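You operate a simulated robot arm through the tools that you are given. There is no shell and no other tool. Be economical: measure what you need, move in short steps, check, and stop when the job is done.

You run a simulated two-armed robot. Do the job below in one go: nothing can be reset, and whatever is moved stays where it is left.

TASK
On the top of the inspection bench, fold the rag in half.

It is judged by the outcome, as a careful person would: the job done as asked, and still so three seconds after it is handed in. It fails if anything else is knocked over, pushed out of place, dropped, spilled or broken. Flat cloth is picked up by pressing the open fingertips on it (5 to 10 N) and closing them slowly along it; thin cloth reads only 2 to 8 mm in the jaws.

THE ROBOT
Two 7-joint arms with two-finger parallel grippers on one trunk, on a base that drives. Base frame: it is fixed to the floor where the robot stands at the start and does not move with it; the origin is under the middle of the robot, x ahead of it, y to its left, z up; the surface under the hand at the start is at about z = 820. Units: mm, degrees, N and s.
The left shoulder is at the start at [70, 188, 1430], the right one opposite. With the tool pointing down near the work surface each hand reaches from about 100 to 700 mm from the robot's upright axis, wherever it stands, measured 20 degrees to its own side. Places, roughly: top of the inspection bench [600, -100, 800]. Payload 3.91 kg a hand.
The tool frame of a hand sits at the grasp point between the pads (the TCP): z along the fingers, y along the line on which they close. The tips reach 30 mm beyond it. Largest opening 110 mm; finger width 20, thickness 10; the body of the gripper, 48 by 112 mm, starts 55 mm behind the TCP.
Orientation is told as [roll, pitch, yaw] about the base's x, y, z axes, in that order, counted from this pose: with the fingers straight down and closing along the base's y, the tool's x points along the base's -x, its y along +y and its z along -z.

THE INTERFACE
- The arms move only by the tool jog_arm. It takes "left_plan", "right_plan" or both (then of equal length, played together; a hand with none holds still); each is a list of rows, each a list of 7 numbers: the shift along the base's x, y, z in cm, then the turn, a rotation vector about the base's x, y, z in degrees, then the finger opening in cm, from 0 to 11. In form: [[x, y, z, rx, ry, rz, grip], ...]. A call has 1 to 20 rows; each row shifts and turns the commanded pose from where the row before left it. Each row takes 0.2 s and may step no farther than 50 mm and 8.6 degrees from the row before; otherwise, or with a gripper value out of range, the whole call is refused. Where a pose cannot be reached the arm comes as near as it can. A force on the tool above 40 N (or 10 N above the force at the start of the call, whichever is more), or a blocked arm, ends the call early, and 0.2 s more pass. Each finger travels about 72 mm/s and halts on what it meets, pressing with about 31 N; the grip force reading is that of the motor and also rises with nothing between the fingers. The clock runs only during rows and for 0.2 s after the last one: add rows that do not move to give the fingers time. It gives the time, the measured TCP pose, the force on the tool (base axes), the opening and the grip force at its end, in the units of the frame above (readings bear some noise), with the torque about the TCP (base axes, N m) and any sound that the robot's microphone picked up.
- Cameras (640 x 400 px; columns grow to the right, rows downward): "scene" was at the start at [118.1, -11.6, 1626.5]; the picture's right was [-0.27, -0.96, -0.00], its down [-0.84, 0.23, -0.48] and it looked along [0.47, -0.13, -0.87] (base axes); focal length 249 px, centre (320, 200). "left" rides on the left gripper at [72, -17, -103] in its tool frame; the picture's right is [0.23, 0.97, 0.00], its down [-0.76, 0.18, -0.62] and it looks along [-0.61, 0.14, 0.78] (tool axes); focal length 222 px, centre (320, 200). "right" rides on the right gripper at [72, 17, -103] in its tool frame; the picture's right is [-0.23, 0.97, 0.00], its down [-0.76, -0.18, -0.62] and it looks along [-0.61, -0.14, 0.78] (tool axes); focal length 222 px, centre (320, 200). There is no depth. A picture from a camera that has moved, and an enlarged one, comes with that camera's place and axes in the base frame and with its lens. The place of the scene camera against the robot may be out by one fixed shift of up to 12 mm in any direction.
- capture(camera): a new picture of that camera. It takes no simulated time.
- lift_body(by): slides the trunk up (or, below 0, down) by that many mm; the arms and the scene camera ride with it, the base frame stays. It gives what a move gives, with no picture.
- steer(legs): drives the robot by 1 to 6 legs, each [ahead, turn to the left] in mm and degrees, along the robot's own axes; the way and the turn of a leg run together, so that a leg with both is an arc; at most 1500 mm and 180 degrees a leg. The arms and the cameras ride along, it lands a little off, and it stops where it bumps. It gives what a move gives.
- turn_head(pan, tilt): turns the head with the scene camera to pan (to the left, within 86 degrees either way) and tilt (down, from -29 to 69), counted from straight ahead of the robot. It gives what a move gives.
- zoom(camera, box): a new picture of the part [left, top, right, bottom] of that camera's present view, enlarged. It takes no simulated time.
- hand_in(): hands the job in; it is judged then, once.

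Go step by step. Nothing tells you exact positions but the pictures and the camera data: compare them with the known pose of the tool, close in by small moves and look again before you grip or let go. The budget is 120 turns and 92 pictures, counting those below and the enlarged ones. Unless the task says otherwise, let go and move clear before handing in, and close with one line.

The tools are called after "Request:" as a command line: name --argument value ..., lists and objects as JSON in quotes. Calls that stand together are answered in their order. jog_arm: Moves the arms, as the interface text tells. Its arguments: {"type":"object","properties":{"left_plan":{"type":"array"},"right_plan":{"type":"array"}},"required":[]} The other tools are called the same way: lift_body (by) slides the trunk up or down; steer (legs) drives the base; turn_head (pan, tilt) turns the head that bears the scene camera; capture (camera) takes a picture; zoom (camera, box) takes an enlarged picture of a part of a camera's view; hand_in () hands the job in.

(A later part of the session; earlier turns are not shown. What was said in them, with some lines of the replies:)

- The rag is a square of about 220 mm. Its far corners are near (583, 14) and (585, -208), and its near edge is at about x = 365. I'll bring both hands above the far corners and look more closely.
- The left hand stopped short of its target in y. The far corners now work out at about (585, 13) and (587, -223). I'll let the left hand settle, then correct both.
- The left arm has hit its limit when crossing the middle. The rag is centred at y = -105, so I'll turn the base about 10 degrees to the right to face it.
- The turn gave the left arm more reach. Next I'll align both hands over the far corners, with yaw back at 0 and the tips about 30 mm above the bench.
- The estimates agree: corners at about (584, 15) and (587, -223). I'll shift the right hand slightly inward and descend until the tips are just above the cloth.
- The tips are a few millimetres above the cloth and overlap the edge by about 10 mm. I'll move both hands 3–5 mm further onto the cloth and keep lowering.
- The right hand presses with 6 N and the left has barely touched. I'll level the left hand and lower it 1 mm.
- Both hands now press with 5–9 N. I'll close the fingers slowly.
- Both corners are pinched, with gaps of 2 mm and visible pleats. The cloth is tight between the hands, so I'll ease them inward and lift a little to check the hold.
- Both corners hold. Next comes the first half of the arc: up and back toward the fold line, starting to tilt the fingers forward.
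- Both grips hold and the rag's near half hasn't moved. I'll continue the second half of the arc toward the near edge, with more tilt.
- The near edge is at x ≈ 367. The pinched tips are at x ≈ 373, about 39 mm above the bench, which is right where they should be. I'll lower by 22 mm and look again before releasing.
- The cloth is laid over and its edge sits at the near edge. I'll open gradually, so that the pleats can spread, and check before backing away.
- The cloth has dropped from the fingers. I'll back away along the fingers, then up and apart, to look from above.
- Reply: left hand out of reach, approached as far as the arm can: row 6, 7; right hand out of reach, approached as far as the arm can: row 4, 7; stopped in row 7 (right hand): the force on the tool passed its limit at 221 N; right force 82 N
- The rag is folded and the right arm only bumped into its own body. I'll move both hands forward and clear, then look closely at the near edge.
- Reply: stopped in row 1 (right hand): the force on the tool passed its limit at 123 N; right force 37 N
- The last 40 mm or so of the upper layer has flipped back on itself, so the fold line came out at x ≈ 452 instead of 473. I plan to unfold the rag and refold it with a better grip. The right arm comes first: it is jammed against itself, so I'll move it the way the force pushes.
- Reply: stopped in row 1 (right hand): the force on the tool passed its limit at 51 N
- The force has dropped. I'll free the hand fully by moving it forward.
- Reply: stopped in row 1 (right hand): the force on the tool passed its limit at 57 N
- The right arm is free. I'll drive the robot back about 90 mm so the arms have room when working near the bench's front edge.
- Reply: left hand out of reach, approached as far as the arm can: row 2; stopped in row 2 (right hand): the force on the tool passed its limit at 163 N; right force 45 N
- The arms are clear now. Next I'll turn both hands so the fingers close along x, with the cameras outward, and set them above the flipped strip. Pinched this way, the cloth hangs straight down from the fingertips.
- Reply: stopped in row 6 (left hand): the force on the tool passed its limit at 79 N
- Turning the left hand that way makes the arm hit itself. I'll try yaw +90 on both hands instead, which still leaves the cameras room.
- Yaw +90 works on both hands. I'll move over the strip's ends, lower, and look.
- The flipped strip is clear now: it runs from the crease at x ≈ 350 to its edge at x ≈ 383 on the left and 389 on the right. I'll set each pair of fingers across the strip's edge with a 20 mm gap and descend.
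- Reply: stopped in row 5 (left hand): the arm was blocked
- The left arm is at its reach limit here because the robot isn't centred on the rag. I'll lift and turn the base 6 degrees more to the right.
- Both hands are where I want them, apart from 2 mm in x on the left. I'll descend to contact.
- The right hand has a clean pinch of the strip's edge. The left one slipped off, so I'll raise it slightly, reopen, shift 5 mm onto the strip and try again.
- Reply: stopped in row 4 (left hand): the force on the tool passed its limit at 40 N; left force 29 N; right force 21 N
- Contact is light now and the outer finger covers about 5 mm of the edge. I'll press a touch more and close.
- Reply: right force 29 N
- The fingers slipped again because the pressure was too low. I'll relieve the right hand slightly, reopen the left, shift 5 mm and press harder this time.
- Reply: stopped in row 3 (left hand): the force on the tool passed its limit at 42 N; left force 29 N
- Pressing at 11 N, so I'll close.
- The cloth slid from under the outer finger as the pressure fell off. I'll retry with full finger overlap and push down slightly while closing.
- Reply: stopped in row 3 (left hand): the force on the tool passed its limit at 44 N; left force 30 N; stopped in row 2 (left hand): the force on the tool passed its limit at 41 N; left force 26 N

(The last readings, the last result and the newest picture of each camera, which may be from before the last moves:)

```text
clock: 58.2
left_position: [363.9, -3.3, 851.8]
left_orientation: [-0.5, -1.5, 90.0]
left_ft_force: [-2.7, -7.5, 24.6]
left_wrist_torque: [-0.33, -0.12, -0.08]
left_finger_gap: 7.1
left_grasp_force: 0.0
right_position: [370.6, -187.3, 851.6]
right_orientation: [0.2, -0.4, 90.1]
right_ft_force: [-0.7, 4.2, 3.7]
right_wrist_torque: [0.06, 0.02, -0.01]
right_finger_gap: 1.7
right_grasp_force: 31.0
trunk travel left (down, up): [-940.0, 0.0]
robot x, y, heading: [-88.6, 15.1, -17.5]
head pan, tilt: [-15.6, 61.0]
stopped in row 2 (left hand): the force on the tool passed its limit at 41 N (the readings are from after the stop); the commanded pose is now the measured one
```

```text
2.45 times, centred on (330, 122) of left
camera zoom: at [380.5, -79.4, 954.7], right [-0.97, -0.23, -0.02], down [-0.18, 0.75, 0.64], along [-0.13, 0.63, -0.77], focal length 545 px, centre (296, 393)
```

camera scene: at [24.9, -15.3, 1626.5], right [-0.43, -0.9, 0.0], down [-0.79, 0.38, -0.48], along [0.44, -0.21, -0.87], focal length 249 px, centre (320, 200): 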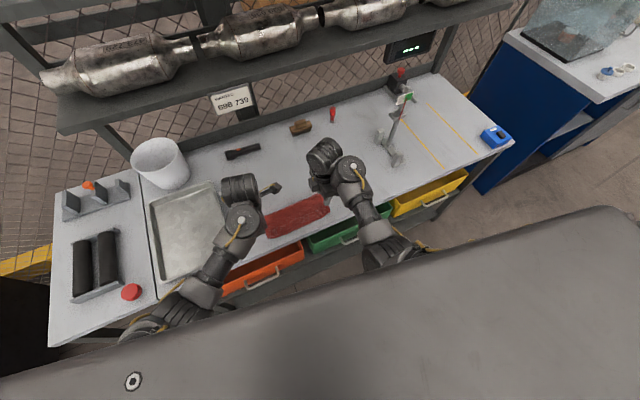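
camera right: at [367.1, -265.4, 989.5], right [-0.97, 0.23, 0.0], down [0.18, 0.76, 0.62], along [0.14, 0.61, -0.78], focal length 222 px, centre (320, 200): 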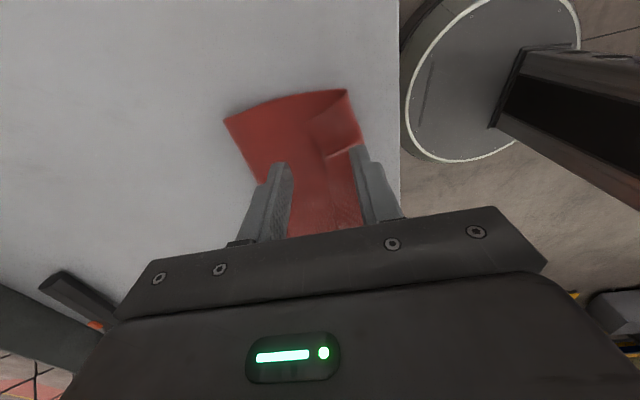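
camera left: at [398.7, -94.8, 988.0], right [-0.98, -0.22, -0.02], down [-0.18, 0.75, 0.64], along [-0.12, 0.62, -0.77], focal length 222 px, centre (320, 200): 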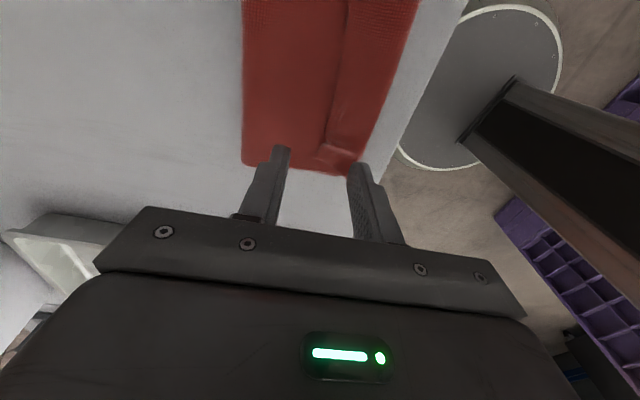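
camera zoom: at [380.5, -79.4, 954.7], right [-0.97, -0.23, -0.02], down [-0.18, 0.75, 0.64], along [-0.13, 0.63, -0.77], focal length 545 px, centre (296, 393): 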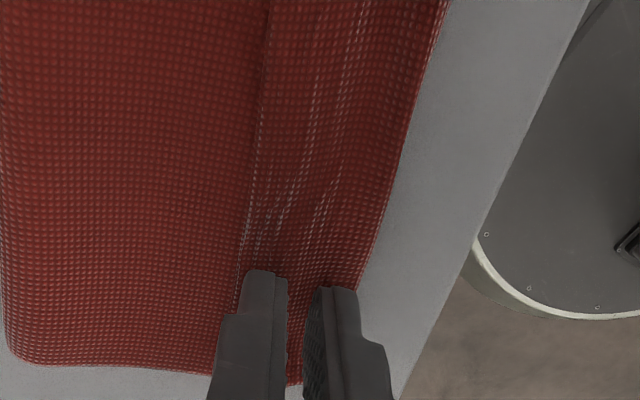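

The cloth is buckling between the fingers now. I'll finish closing while easing the pressure.

Request:
jog_arm --left_plan '[[0, 0, 0.08, 0, 0, 0, 0.6], [0, 0, 0, 0, 0, 0, 0.4], [0, 0, 0, 0, 0, 0, 0.2], [0, 0, 0, 0, 0, 0, 0], [0, 0, 0, 0, 0, 0, 0], [0, 0, 0, 0, 0, 0, 0]]'

Request:
zoom --camera "left" --box '[200, 40, 460, 203]'

```text
clock: 59.6
left_position: [364.8, -4.0, 852.5]
left_orientation: [-0.4, -1.6, 90.1]
left_ft_force: [0.2, -3.3, 3.8]
left_wrist_torque: [-0.12, -0.01, 0.03]
left_finger_gap: 0.0
left_grasp_force: 30.5
right_position: [370.4, -188.2, 853.7]
right_orientation: [0.3, -0.3, 90.0]
right_ft_force: [0.4, 3.8, 11.7]
right_wrist_torque: [0.08, 0.01, 0.03]
right_finger_gap: 1.5
right_grasp_force: 31.1
trunk travel left (down, up): [-940.0, 0.0]
robot x, y, heading: [-90.7, 17.2, -17.6]
head pan, tilt: [-15.6, 61.0]
```

```text
2.45 times, centred on (330, 122) of left
camera zoom: at [381.2, -78.7, 955.1], right [-0.97, -0.23, -0.01], down [-0.18, 0.74, 0.64], along [-0.14, 0.63, -0.77], focal length 545 px, centre (296, 393)
```

zoom: 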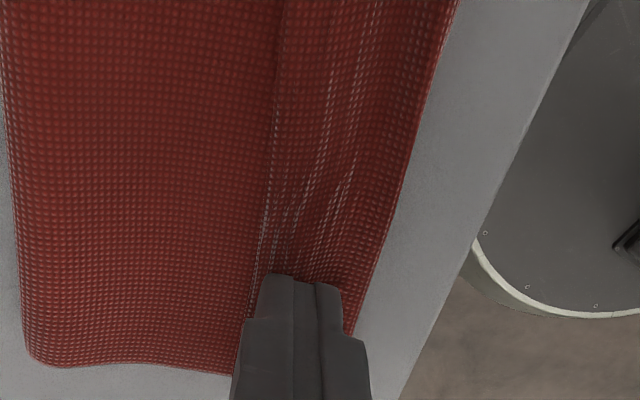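

The left fingers still can't hold on the flat edge. Instead I'll use the right hand's good pinch to lift the edge, so the cloth stands up and the left hand can take it from the side.

Request:
jog_arm --left_plan '[[0, 0, 1, 0, 0, 0, 0], [0, 0, 2, 0, 0, 0, 2], [0, 1, 2, 0, 0, 0, 4], [0, 1, 1, 0, 0, 0, 4], [0, 0, 0, 0, 0, 0, 4], [0, 0, 0, 0, 0, 0, 4]]' --right_plan '[[0, 0, 0.8, 0, 0, 0, 0], [0.5, 0, 1.2, 0, 0, 0, 0], [1, 0, 1.2, 0, 0, 0, 0], [1, 0, 1.2, 0, 0, 0, 0], [1, 0, 0.8, 0, 0, 0, 0], [0, 0, 0, 0, 0, 0, 0]]'

Request:
capture --camera "left"

Request:
capture --camera "right"

Request:
zoom --camera "scene" --box '[200, 150, 400, 275]'

```text
clock: 61.0
left_position: [363.9, 16.2, 911.1]
left_orientation: [-0.3, -1.6, 90.2]
left_ft_force: [-0.1, 0.9, 0.0]
left_wrist_torque: [-0.01, 0.01, -0.01]
left_finger_gap: 39.9
left_grasp_force: 0.1
right_position: [406.9, -189.0, 903.4]
right_orientation: [0.3, -0.5, 90.0]
right_ft_force: [0.4, -0.6, 0.0]
right_wrist_torque: [0.0, -0.01, 0.01]
right_finger_gap: 1.5
right_grasp_force: 30.6
trunk travel left (down, up): [-940.0, 0.0]
robot x, y, heading: [-89.7, 16.4, -17.5]
head pan, tilt: [-15.6, 61.0]
```

```text
35 pictures are left
camera left: at [381.2, -58.8, 1013.0], right [-0.97, -0.23, -0.01], down [-0.18, 0.74, 0.64], along [-0.14, 0.63, -0.77], focal length 222 px, centre (320, 200)
```

left: 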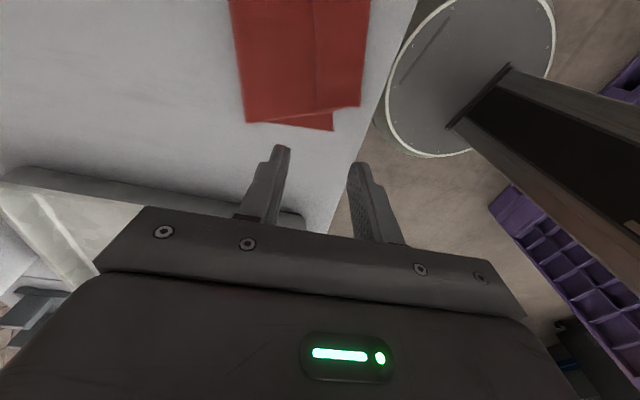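

```text
34 pictures are left
camera right: at [390.5, -263.1, 1006.9], right [-0.97, 0.23, 0.01], down [0.18, 0.76, 0.63], along [0.14, 0.61, -0.78], focal length 222 px, centre (320, 200)
```

right: 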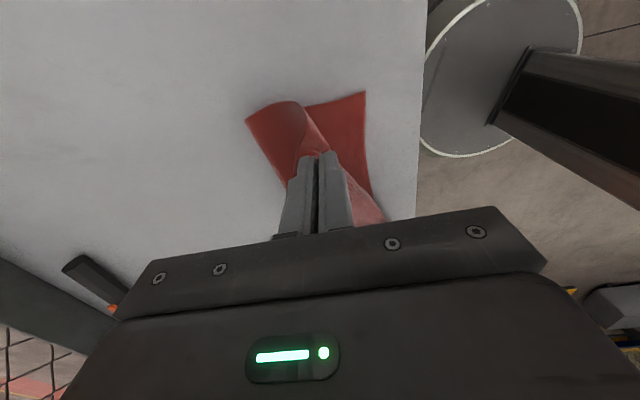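

```text
3.20 times, centred on (300, 212) of scene
camera zoom: at [19.4, -29.1, 1626.5], right [-0.55, -0.84, 0.0], down [-0.73, 0.48, -0.48], along [0.41, -0.27, -0.87], focal length 797 px, centre (384, 160)
```

zoom: 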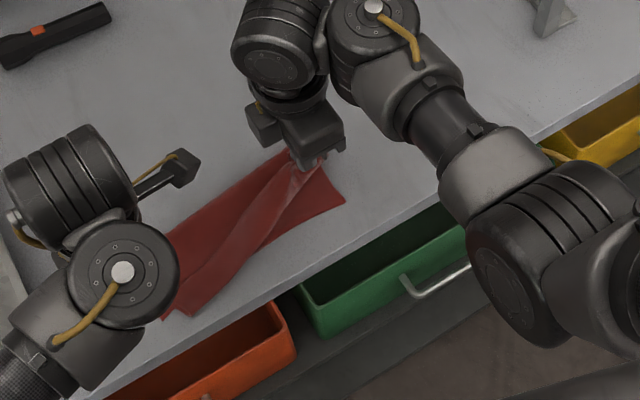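

The right corner lifts well. For the left I'll go back to fingers closing along y, which gripped firmly the first time, and will tilt further during the fold so the edge doesn't curl under.

Request:
jog_arm --left_plan '[[0, 0, 0, 0, 0, -8.2, 3], [0, 0, 0, 0, 0, -8.2, 3], [0, 0, 0, 0, 0, -8.2, 3], [0, 0, 0, 0, 0, -8.2, 3], [0, 0, 0, 0, 0, -8.2, 3], [0, 0, 0, 0, 0, -8.2, 3], [0, 0, 0, 0, 0, -8.2, 3], [0, 0, 0, 0, 0, -8.2, 3], [0, 0, 0, 0, 0, -8.2, 3], [0, 0, 0, 0, 0, -8.2, 3], [0.8, -1, -1, 0, 0, -8.2, 3], [0.8, -1, -1, 0, 0, 0, 3], [0, 0, 0, 0, 0, 0, 3]]'

Request:
zoom --camera "left" --box '[180, 30, 436, 190]'

```text
clock: 63.8
left_position: [380.4, -2.3, 891.3]
left_orientation: [-0.4, -1.6, -0.2]
left_ft_force: [0.2, -0.7, 1.1]
left_wrist_torque: [-0.01, 0.01, 0.01]
left_finger_gap: 29.8
left_grasp_force: 0.1
right_position: [407.1, -189.7, 904.3]
right_orientation: [0.4, -0.3, 90.0]
right_ft_force: [0.5, -0.5, -0.1]
right_wrist_torque: [0.0, 0.03, -0.01]
right_finger_gap: 1.9
right_grasp_force: 31.3
trunk travel left (down, up): [-940.0, 0.0]
robot x, y, heading: [-85.5, 15.9, -17.4]
head pan, tilt: [-15.6, 61.0]
```

```text
2.50 times, centred on (308, 110) of left
camera zoom: at [305.6, -18.6, 993.5], right [-0.22, 0.97, -0.01], down [0.74, 0.18, 0.64], along [0.63, 0.14, -0.77], focal length 555 px, centre (350, 425)
```

zoom: 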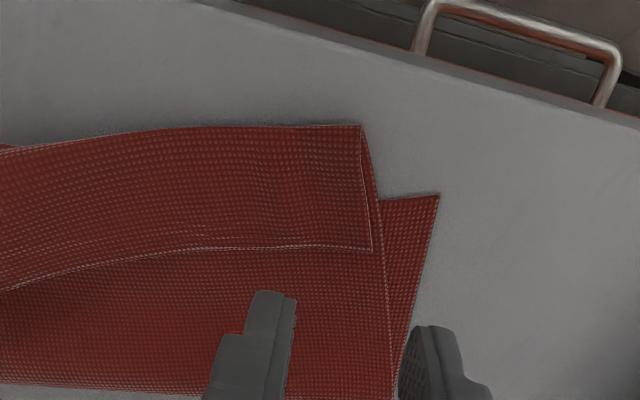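

Request:
jog_arm --left_plan '[[-0.3, -1, -0.9, 0, 1.6, 0, 3], [-0.3, -1, -0.9, 0.4, 0, 0, 3], [0, 0, -0.9, 0, 0, 0, 3], [0, 0, -0.6, 0, 0, 0, 3], [0, 0, 0, 0, 0, 0, 3]]'

Request:
zoom --camera "left" --box '[200, 60, 440, 210]'

```text
clock: 65.0
left_position: [375.2, -24.4, 859.1]
left_orientation: [0.0, 0.0, -0.2]
left_ft_force: [-0.5, 0.5, 1.2]
left_wrist_torque: [0.01, 0.03, -0.01]
left_finger_gap: 30.0
left_grasp_force: 0.0
right_position: [406.7, -189.2, 902.5]
right_orientation: [0.5, -0.4, 90.0]
right_ft_force: [-1.2, -0.5, -0.6]
right_wrist_torque: [0.01, -0.07, 0.01]
right_finger_gap: 1.4
right_grasp_force: 30.7
trunk travel left (down, up): [-940.0, 0.0]
robot x, y, heading: [-88.4, 17.9, -17.7]
head pan, tilt: [-15.6, 61.0]
```

```text
2.67 times, centred on (320, 135) of left
camera zoom: at [303.5, -41.0, 962.4], right [-0.23, 0.97, 0.0], down [0.76, 0.18, 0.62], along [0.61, 0.14, -0.78], focal length 592 px, centre (320, 373)
```

zoom: 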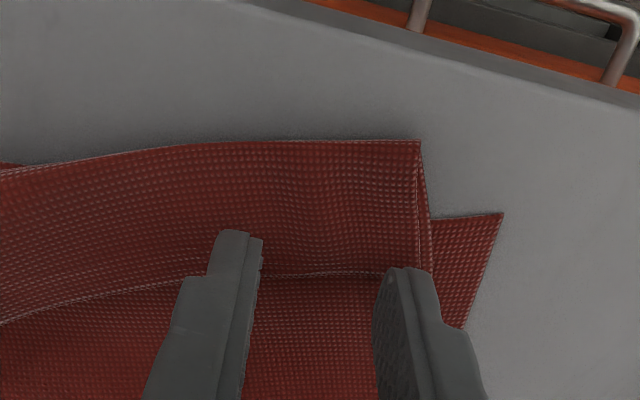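

Request:
jog_arm --left_plan '[[0.2, -0.2, -0.3, 0, 0, 0, 2.9], [0, 0, -0.3, 0, 0, 0, 2.9], [0, 0, 0, 0, 0, 0, 2.9]]'

```text
clock: 65.8
left_position: [377.3, -26.4, 853.7]
left_orientation: [0.1, 0.0, -0.1]
left_ft_force: [0.2, 0.9, 9.1]
left_wrist_torque: [0.07, 0.05, -0.01]
left_finger_gap: 29.2
left_grasp_force: 0.0
right_position: [406.6, -189.6, 903.1]
right_orientation: [0.3, -0.3, 90.0]
right_ft_force: [0.1, 0.3, 0.3]
right_wrist_torque: [0.01, 0.01, -0.04]
right_finger_gap: 1.8
right_grasp_force: 30.6
trunk travel left (down, up): [-940.0, 0.0]
robot x, y, heading: [-85.1, 13.4, -17.7]
head pan, tilt: [-15.6, 61.0]
```

Contact is at 9 N with no drift, so I'll close slowly.

Request:
jog_arm --left_plan '[[0, 0, 0, 0, 0, 0, 2.6], [0, 0, 0, 0, 0, 0, 2.3], [0, 0, 0, 0, 0, 0, 2.0], [0, 0, 0, 0, 0, 0, 1.7], [0, 0, 0, 0, 0, 0, 1.4], [0, 0, 0, 0, 0, 0, 1.1], [0, 0, 0, 0, 0, 0, 0.8], [0, 0, 0, 0, 0, 0, 0.5], [0, 0, 0, 0, 0, 0, 0.2], [0, 0, 0, 0, 0, 0, 0], [0, 0, 0, 0, 0, 0, 0], [0, 0, 0, 0, 0, 0, 0]]'

Request:
zoom --camera "left" --box '[200, 60, 440, 210]'

```text
clock: 68.4
left_position: [375.8, -25.6, 853.2]
left_orientation: [0.0, -0.1, -0.1]
left_ft_force: [1.5, -5.2, 14.0]
left_wrist_torque: [-0.16, 0.06, 0.05]
left_finger_gap: 1.9
left_grasp_force: 31.1
right_position: [406.4, -190.4, 904.6]
right_orientation: [0.2, -0.3, 89.9]
right_ft_force: [-1.0, 4.9, -1.5]
right_wrist_torque: [0.07, 0.02, -0.03]
right_finger_gap: 1.6
right_grasp_force: 31.6
trunk travel left (down, up): [-940.0, 0.0]
robot x, y, heading: [-88.6, 14.0, -17.6]
head pan, tilt: [-15.6, 61.0]
```

```text
2.67 times, centred on (320, 135) of left
camera zoom: at [304.0, -43.2, 956.7], right [-0.23, 0.97, 0.0], down [0.76, 0.17, 0.62], along [0.61, 0.14, -0.78], focal length 592 px, centre (320, 373)
```

zoom: 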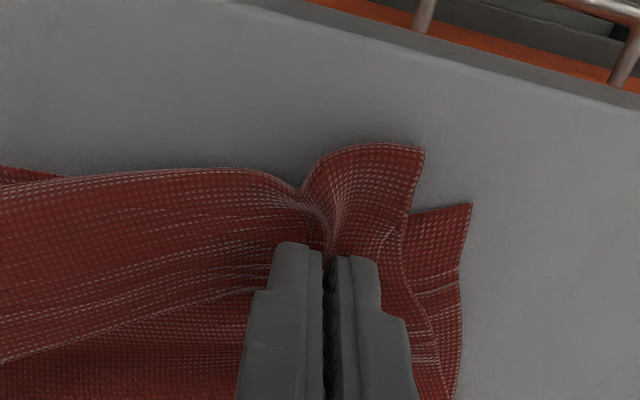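

Both corners are held. I'll lift the left hand to match the right, then move both up and away from the robot, so the flipped strip opens out and the peel line moves back past x = 473.

Request:
jog_arm --left_plan '[[0, 0, 1, 0, 0, 0, 0], [0.6, 0, 1, 0, 0, 0, 0], [0.8, 0, 1, 0, 0, 0, 0], [0.8, 0, 1, 0, 0, 0, 0], [0.8, 0, 1, 0, 0, 0, 0], [1.6, 0, 0.8, 0, 0, 0, 0], [1.6, 0, 0.8, 0, 0, 0, 0], [1.6, 0, 0.7, 0, 0, 0, 0], [1.6, 0, 0.7, 0, 0, 0, 0], [1.6, 0, 0.6, 0, 0, 0, 0], [1.6, 0, 0.6, 0, 0, 0, 0], [0, 0, 0, 0, 0, 0, 0]]' --right_plan '[[0, 0, 0, 0, 0, 0, 0], [0, 0, 0, 0, 0, 0, 0], [0, 0, 0, 0, 0, 0, 0], [0, 0, 0, 0, 0, 0, 0], [0, 0, 0, 0, 0, 0, 0], [1.6, 0, 0.8, 0, 0, 0, 0], [1.6, 0, 0.8, 0, 0, 0, 0], [1.6, 0, 0.7, 0, 0, 0, 0], [1.6, 0, 0.7, 0, 0, 0, 0], [1.6, 0, 0.6, 0, 0, 0, 0], [1.6, 0, 0.6, 0, 0, 0, 0], [0, 0, 0, 0, 0, 0, 0]]'

Request:
capture --camera "left"

Request:
zoom --camera "scene" --box '[200, 150, 400, 275]'

```text
clock: 71.0
left_position: [503.4, -27.3, 946.4]
left_orientation: [0.1, 0.0, 0.0]
left_ft_force: [0.0, 0.8, 0.6]
left_wrist_torque: [0.01, -0.01, 0.0]
left_finger_gap: 1.9
left_grasp_force: 30.8
right_position: [502.0, -187.1, 947.7]
right_orientation: [0.4, -0.4, 89.9]
right_ft_force: [1.5, 0.3, -0.6]
right_wrist_torque: [0.01, 0.04, 0.03]
right_finger_gap: 1.6
right_grasp_force: 31.1
trunk travel left (down, up): [-940.0, 0.0]
robot x, y, heading: [-87.5, 15.7, -17.5]
head pan, tilt: [-15.6, 61.0]
```

```text
29 pictures are left
camera left: at [431.9, -44.0, 1049.8], right [-0.22, 0.97, 0.0], down [0.76, 0.17, 0.62], along [0.61, 0.14, -0.78], focal length 222 px, centre (320, 200)
```

left: 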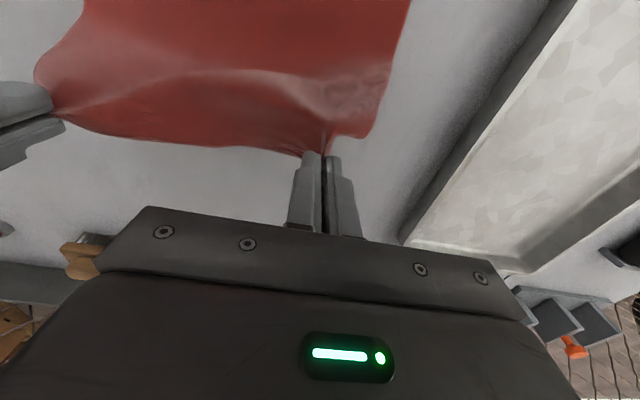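

```text
3.20 times, centred on (300, 212) of scene
camera zoom: at [19.0, -29.2, 1626.5], right [-0.55, -0.84, 0.0], down [-0.73, 0.48, -0.49], along [0.41, -0.27, -0.87], focal length 797 px, centre (384, 160)
```

zoom: 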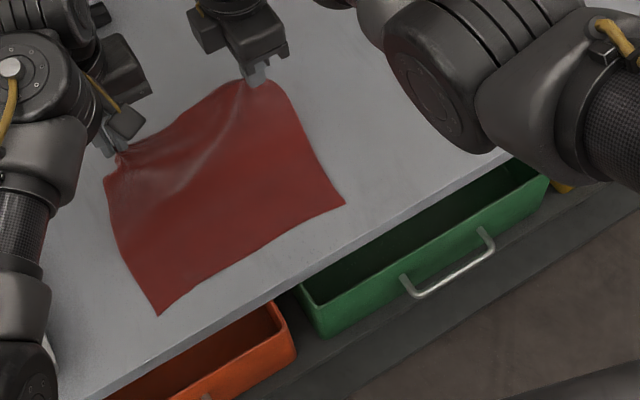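

The strip has opened out fully and the rag's near half is still in place (near edge at x ≈ 365). I'll tilt the hands strongly while moving over the fold line, so the edge points upward instead of curling under.

Request:
jog_arm --left_plan '[[-0.7, 0, -0.1, 0, -7.5, 0, 0], [-0.7, 0, -0.2, 0, -7.5, 0, 0], [-0.7, 0, -0.2, 0, -7.5, 0, 0], [-0.7, 0, -0.3, 0, -7.5, 0, 0], [-0.7, 0, -0.3, 0, -7.5, 0, 0], [-0.7, 0, -0.3, 0, -7.5, 0, 0], [-0.7, 0, -0.3, 0, -7.5, 0, 0], [-0.7, 0, -0.3, 0, -7.5, 0, 0], [0, 0, 0, 0, 0, 0, 0]]' --right_plan '[[-0.7, 0, -0.1, 0, -7.5, 0, 0], [-0.7, 0, -0.2, 0, -7.5, 0, 0], [-0.7, 0, -0.2, 0, -7.5, 0, 0], [-0.7, 0, -0.3, 0, -7.5, 0, 0], [-0.7, 0, -0.3, 0, -7.5, 0, 0], [-0.7, 0, -0.3, 0, -7.5, 0, 0], [-0.7, 0, -0.3, 0, -7.5, 0, 0], [-0.7, 0, -0.3, 0, -7.5, 0, 0], [0, 0, 0, 0, 0, 0, 0]]'

Request:
capture --camera "scene"

```text
clock: 73.0
left_position: [447.4, -24.8, 924.3]
left_orientation: [0.2, -60.0, 0.0]
left_ft_force: [0.0, 0.9, -0.7]
left_wrist_torque: [0.02, -0.01, 0.01]
left_finger_gap: 1.9
left_grasp_force: 30.7
right_position: [447.1, -188.0, 924.8]
right_orientation: [-59.7, -0.1, 90.3]
right_ft_force: [-0.4, -0.3, 0.2]
right_wrist_torque: [0.01, 0.04, -0.05]
right_finger_gap: 1.7
right_grasp_force: 31.1
trunk travel left (down, up): [-940.0, 0.0]
robot x, y, heading: [-89.7, 13.5, -17.5]
head pan, tilt: [-15.6, 61.0]
```

```text
27 pictures are left
camera scene: at [20.2, -28.3, 1626.5], right [-0.55, -0.84, 0.0], down [-0.73, 0.48, -0.48], along [0.41, -0.27, -0.87], focal length 249 px, centre (320, 200)
```

scene: 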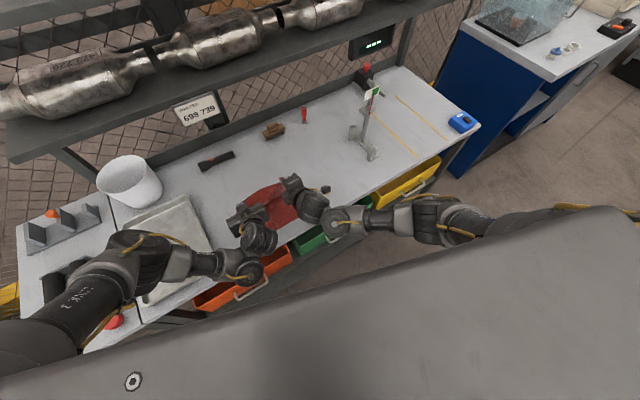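

The tilt worked on both arms. I'll carry on down the arc toward the near edge.

Request:
jog_arm --left_plan '[[-1.4, 0, -0.35, 0, 0, 0, 0], [-1.4, 0, -0.35, 0, 0, 0, 0], [-1.25, 0, -0.7, 0, 0, 0, 0], [-1.25, 0, -0.7, 0, 0, 0, 0], [-1.0, 0, -1.0, 0, 0, 0, 0], [-1.0, 0, -1.0, 0, 0, 0, 0], [-0.75, 0, -1.0, 0, 0, 0, 0], [-0.75, 0, -1.0, 0, 0, 0, 0], [0, 0, 0, 0, 0, 0, 0]]' --right_plan '[[-1.4, 0, -0.35, 0, 0, 0, 0], [-1.4, 0, -0.35, 0, 0, 0, 0], [-1.25, 0, -0.7, 0, 0, 0, 0], [-1.25, 0, -0.7, 0, 0, 0, 0], [-1.0, 0, -1.0, 0, 0, 0, 0], [-1.0, 0, -1.0, 0, 0, 0, 0], [-0.75, 0, -1.0, 0, 0, 0, 0], [-0.75, 0, -1.0, 0, 0, 0, 0], [0, 0, 0, 0, 0, 0, 0]]'

Request:
capture --camera "left"

Request:
capture --camera "right"

Request:
zoom --camera "scene" --box '[200, 150, 360, 250]'

```text
clock: 75.0
left_position: [359.5, -27.8, 861.9]
left_orientation: [0.3, -59.9, -0.2]
left_ft_force: [0.6, -0.1, 1.0]
left_wrist_torque: [0.01, -0.01, 0.01]
left_finger_gap: 2.0
left_grasp_force: 30.8
right_position: [359.6, -187.6, 864.1]
right_orientation: [-59.6, -0.2, 90.4]
right_ft_force: [-0.2, 0.7, 0.1]
right_wrist_torque: [-0.03, 0.03, 0.0]
right_finger_gap: 1.8
right_grasp_force: 31.3
trunk travel left (down, up): [-940.0, 0.0]
robot x, y, heading: [-90.8, 21.2, -17.5]
head pan, tilt: [-15.6, 61.0]
```

```text
26 pictures are left
camera left: at [234.2, -44.4, 851.8], right [-0.11, 0.97, -0.19], down [-0.16, 0.17, 0.97], along [0.98, 0.14, 0.13], focal length 222 px, centre (320, 200)
```

left: 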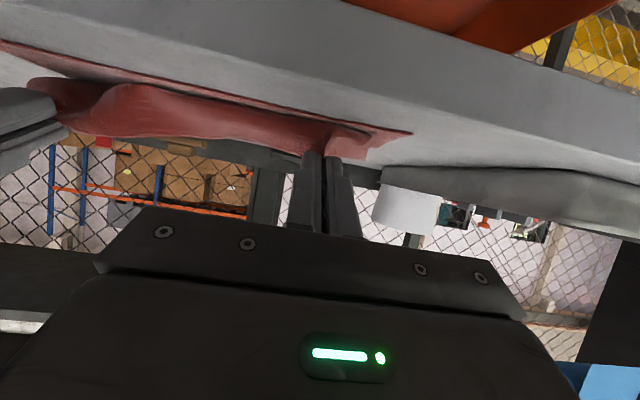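

```text
25 pictures are left
camera right: at [261.2, -260.7, 901.3], right [-0.49, 0.23, -0.84], down [-0.45, 0.76, 0.47], along [0.74, 0.61, -0.27], focal length 222 px, centre (320, 200)
```

right: 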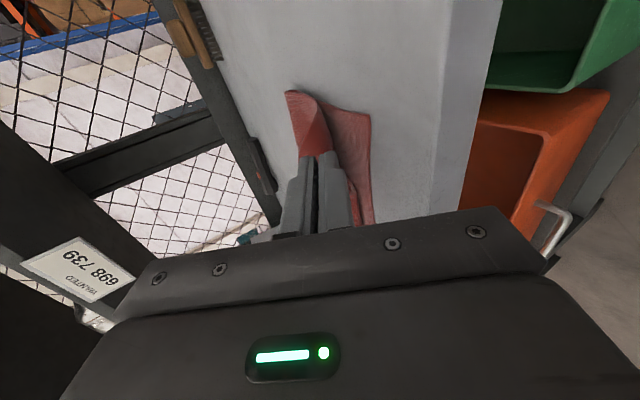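

```text
4.00 times, centred on (280, 200) of scene
camera zoom: at [19.7, -29.3, 1626.5], right [-0.55, -0.84, 0.0], down [-0.73, 0.48, -0.48], along [0.41, -0.27, -0.87], focal length 996 px, centre (480, 200)
```

zoom: 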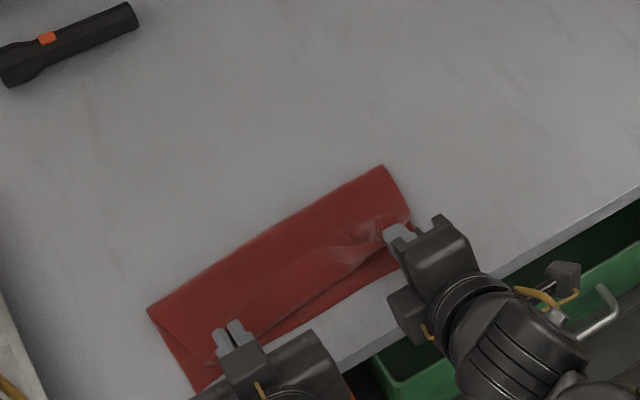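

Most of the fold is in place, with a soft bulge near the fold line. I'll tilt the left hand a bit more and bring both pinched edges down to the near edge at x ≈ 365.

Request:
jog_arm --left_plan '[[-0.45, 0.2, -0.4, 0, -5, 0, 0], [-0.45, 0.2, -0.4, 0, -5, 0, 0], [-0.45, 0.1, -0.4, 0, -5, 0, 0], [-0.4, 0, -0.4, 0, 0, 0, 0], [0, 0, 0, 0, 0, 0, 0]]' --right_plan '[[-0.5, 0.2, -0.3, 0, 0, 0, 0], [-0.5, 0.1, -0.3, 0, 0, 0, 0], [-0.45, 0, -0.3, 0, 0, 0, 0], [-0.4, 0, -0.4, 0, 0, 0, 0], [0, 0, 0, 0, 0, 0, 0]]'

Request:
zoom --camera "scene" --box '[210, 170, 338, 250]'

Request:
zoom --camera "left" --box '[0, 30, 440, 230]'

```text
clock: 76.2
left_position: [340.1, -22.1, 847.1]
left_orientation: [0.5, -75.0, -0.5]
left_ft_force: [-0.2, -0.1, 0.6]
left_wrist_torque: [0.02, 0.02, 0.02]
left_finger_gap: 2.1
left_grasp_force: 31.1
right_position: [340.7, -185.3, 851.2]
right_orientation: [-59.6, -0.2, 90.3]
right_ft_force: [1.1, -0.8, -1.1]
right_wrist_torque: [0.01, 0.03, -0.02]
right_finger_gap: 1.7
right_grasp_force: 31.0
trunk travel left (down, up): [-940.0, 0.0]
robot x, y, heading: [-85.8, 17.4, -17.8]
head pan, tilt: [-15.6, 61.0]
```

```text
5.00 times, centred on (274, 210) of scene
camera zoom: at [19.6, -29.2, 1626.5], right [-0.55, -0.84, 0.0], down [-0.73, 0.48, -0.48], along [0.41, -0.27, -0.87], focal length 1245 px, centre (550, 150)
```

zoom: 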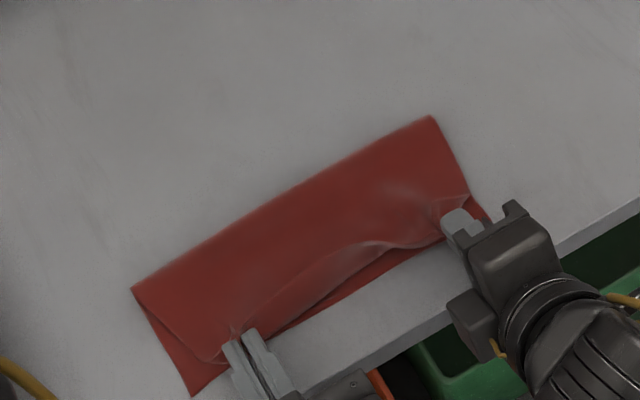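

```text
1.45 times, centred on (220, 130) of left
camera zoom: at [222.9, -39.0, 804.8], right [-0.06, 0.97, -0.22], down [-0.4, 0.17, 0.9], along [0.91, 0.14, 0.38], focal length 323 px, centre (466, 302)
```

zoom: 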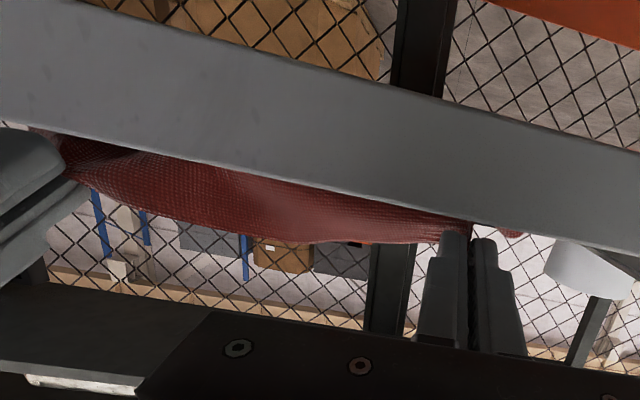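

The edges line up, with the left pinch about 12 mm inside the lower edge and the right one about 2 mm. I'll lower a few millimetres more and release gently.

Request:
jog_arm --left_plan '[[-0.2, 0, -0.3, 0, 0, 0, 0], [-0.2, 0, -0.2, 0, 0, 0, 0], [0, 0, 0, 0, 0, 0, 0.4], [0, 0, 0, 0, 0, 0, 1.0], [0, 0, 0, 0, 0, 0, 1.6], [0, 0, 0, 0, 0, 0, 2.4], [0, 0, 0, 0, 0, 0, 3], [0, 0, 0, 0, 0, 0, 3]]' --right_plan '[[-0.2, 0, -0.4, 0, 0, 0, 0], [-0.2, 0, -0.4, 0, 0, 0, 0], [0, 0, 0, 0, 0, 0, 0.3], [0, 0, 0, 0, 0, 0, 0.6], [0, 0, 0, 0, 0, 0, 0.9], [0, 0, 0, 0, 0, 0, 1.2], [0, 0, 0, 0, 0, 0, 1.6], [0, 0, 0, 0, 0, 0, 1.6]]'

Request:
zoom --camera "scene" --box '[210, 170, 338, 250]'

```text
clock: 78.0
left_position: [335.3, -22.4, 843.9]
left_orientation: [0.5, -75.0, -0.4]
left_ft_force: [0.2, -0.5, -0.2]
left_wrist_torque: [-0.01, 0.01, -0.03]
left_finger_gap: 30.2
left_grasp_force: 0.1
right_position: [337.3, -184.5, 845.7]
right_orientation: [-59.9, -0.2, 90.2]
right_ft_force: [4.1, -4.3, 22.7]
right_wrist_torque: [-0.14, -0.54, -0.09]
right_finger_gap: 5.5
right_grasp_force: 0.0
trunk travel left (down, up): [-940.0, 0.0]
robot x, y, heading: [-91.9, 11.2, -17.5]
head pan, tilt: [-15.6, 61.0]
```

```text
5.00 times, centred on (274, 210) of scene
camera zoom: at [17.5, -28.7, 1626.8], right [-0.55, -0.84, 0.0], down [-0.73, 0.48, -0.49], along [0.41, -0.27, -0.87], focal length 1245 px, centre (550, 150)
```

zoom: 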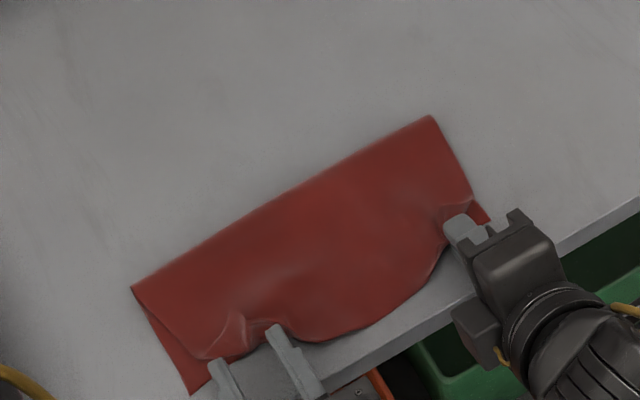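

The left has released. The right hand's lower finger is touching the bench, so I'll raise it slightly, open it, and back both hands out.

Request:
jog_arm --left_plan '[[0, 0, 0, 0, 0, 0, 3], [0, 0, 0, 0, 0, 0, 3], [0, 0, 0, 0, 0, 0, 3], [-1, 0, 0.3, 0, 0, 0, 3], [-1.5, 0, 0.5, 0, 0, 0, 3], [-2, 0, 1, 0, 0, 0, 3], [-1, 0, 2, 0, 0, 0, 3], [0, 0, 0, 0, 0, 0, 3]]' --right_plan '[[0, 0, 0.3, 0, 0, 0, 0.9], [0, 0, 0.4, 0, 0, 0, 1.6], [0, 0, 0.3, 0, 0, 0, 2.2], [-0.8, 0, 0.5, 0, 0, 0, 2.2], [-1, 0, 0.6, 0, 0, 0, 2.2], [-1.5, 0, 1, 0, 0, 0, 2.2], [-1, 0, 2, 0, 0, 0, 2.2], [0, 0, 0, 0, 0, 0, 2.2]]'

Request:
zoom --camera "scene" --box '[210, 170, 338, 250]'

```text
clock: 79.8
left_position: [288.7, -23.2, 870.7]
left_orientation: [0.5, -74.9, -0.5]
left_ft_force: [-0.2, -0.5, 0.5]
left_wrist_torque: [-0.03, -0.03, 0.02]
left_finger_gap: 30.0
left_grasp_force: 0.0
left hand out of reach, approached as far as the arm can: row 7
right_position: [290.9, -186.4, 894.1]
right_orientation: [-59.7, -0.3, 90.3]
right_ft_force: [0.0, -0.2, 0.2]
right_wrist_torque: [-0.02, 0.0, -0.01]
right_finger_gap: 22.1
right_grasp_force: 0.0
trunk travel left (down, up): [-940.0, 0.0]
robot x, y, heading: [-91.5, 15.1, -17.7]
head pan, tilt: [-15.6, 61.0]
```

```text
5.00 times, centred on (274, 210) of scene
camera zoom: at [20.0, -29.2, 1626.5], right [-0.55, -0.84, 0.0], down [-0.73, 0.48, -0.48], along [0.41, -0.27, -0.87], focal length 1245 px, centre (550, 150)
```

zoom: 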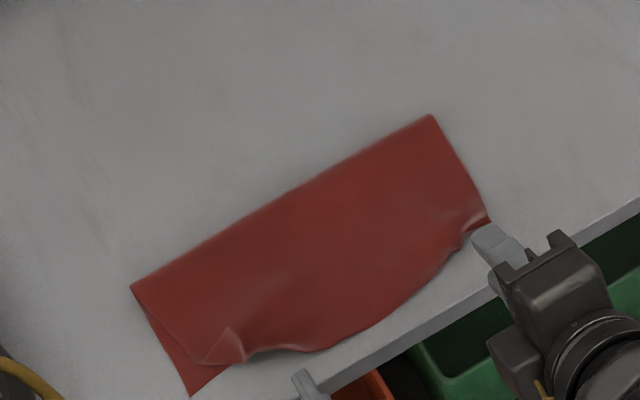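

The rag is now folded almost exactly in half. I'll drive back to clear the view and check the edge and corners.

Request:
steer --legs '[[-90, 0]]'

Request:
capture --camera "scene"

Request:
capture --camera "right"

```text
clock: 80.9
left_position: [206.8, 2.2, 872.3]
left_orientation: [0.6, -75.0, -0.8]
left_ft_force: [-0.2, -0.3, -0.5]
left_wrist_torque: [-0.02, 0.0, 0.01]
left_finger_gap: 30.0
left_grasp_force: 0.0
right_position: [208.4, -161.1, 894.0]
right_orientation: [-59.6, -0.2, 90.1]
right_ft_force: [-0.2, -0.6, 0.0]
right_wrist_torque: [0.03, 0.01, 0.0]
right_finger_gap: 22.2
right_grasp_force: 0.1
trunk travel left (down, up): [-940.0, 0.0]
robot x, y, heading: [-171.3, 39.0, -17.7]
head pan, tilt: [-15.6, 61.0]
```

```text
19 pictures are left
camera scene: at [-62.5, -3.5, 1626.4], right [-0.55, -0.84, 0.0], down [-0.73, 0.48, -0.48], along [0.4, -0.27, -0.87], focal length 249 px, centre (320, 200)
```

scene: 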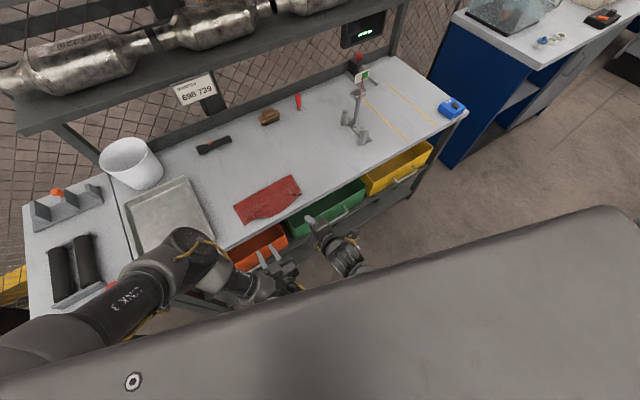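

```text
18 pictures are left
camera right: at [110.5, -234.3, 931.3], right [-0.49, 0.23, -0.84], down [-0.45, 0.76, 0.47], along [0.75, 0.61, -0.27], focal length 222 px, centre (320, 200)
```

right: 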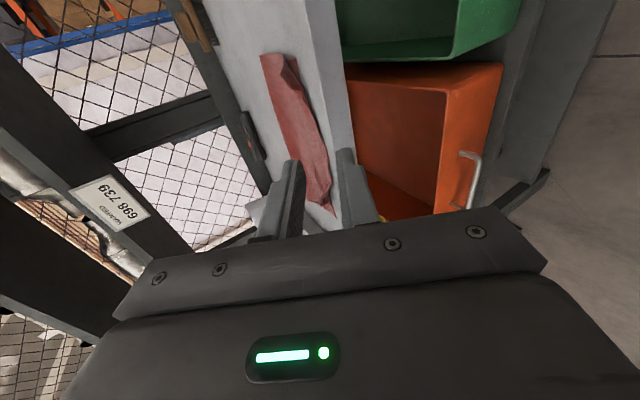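

Request:
turn_head --pan -5 --tilt 55

Request:
zoom --camera "right" --box '[230, 30, 390, 230]'

Request:
capture --camera "scene"

```text
clock: 81.6
left_position: [204.8, 2.3, 872.4]
left_orientation: [0.5, -75.1, -0.6]
left_ft_force: [-0.9, -0.1, 0.1]
left_wrist_torque: [0.01, 0.02, -0.03]
left_finger_gap: 30.1
left_grasp_force: 0.1
right_position: [207.2, -162.4, 895.1]
right_orientation: [-59.7, -0.1, 90.1]
right_ft_force: [0.2, 0.0, 0.8]
right_wrist_torque: [0.01, 0.03, 0.02]
right_finger_gap: 22.1
right_grasp_force: 0.1
trunk travel left (down, up): [-940.0, 0.0]
robot x, y, heading: [-171.1, 44.9, -17.7]
head pan, tilt: [-5.0, 55.0]
```

```text
2.00 times, centred on (310, 130) of right
camera zoom: at [108.7, -233.7, 932.2], right [-0.49, 0.23, -0.84], down [-0.45, 0.76, 0.47], along [0.75, 0.61, -0.27], focal length 444 px, centre (340, 340)
```

zoom: 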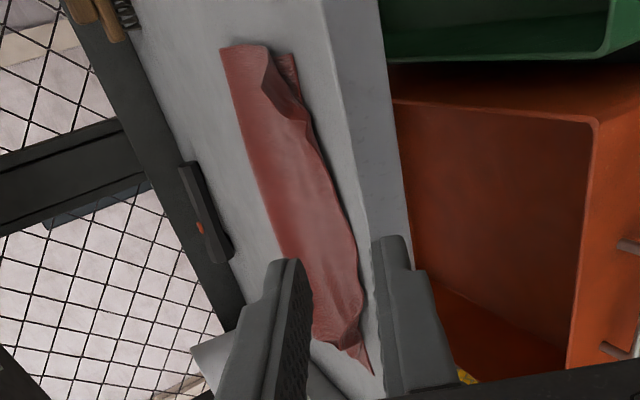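

```text
16 pictures are left
camera scene: at [-54.2, 5.6, 1633.9], right [-0.39, -0.92, 0.0], down [-0.75, 0.32, -0.57], along [0.53, -0.22, -0.82], focal length 249 px, centre (320, 200)
```

scene: 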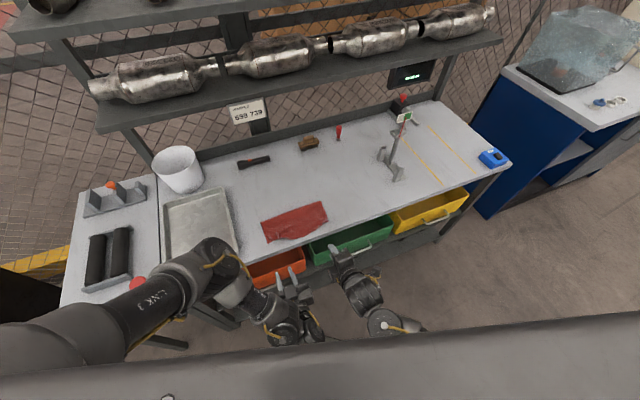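

Request:
zoom --camera "scene" --box '[250, 195, 338, 250]'

```text
7.27 times, centred on (294, 222) of scene
camera zoom: at [-54.2, 5.6, 1633.9], right [-0.39, -0.92, 0.0], down [-0.75, 0.32, -0.57], along [0.53, -0.22, -0.82], focal length 1811 px, centre (509, 36)
```

zoom: 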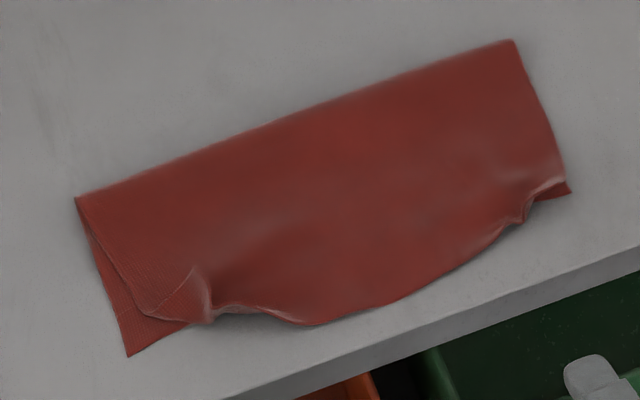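

The rag lies folded in half along its middle on the bench. The edges line up to within about 2 cm, with small puckers at the two gripped corners. Everything else is where it was and both hands are clear, so I'm handing in.

Request:
hand_in

```text
The job is handed in.
```

The rag is folded in half on top of the inspection bench. The upper edge matches the lower to within about 2 cm, and the two corners I gripped are slightly puckered. My first fold flipped back on itself, so I opened it out and refolded it. Nothing else was disturbed.
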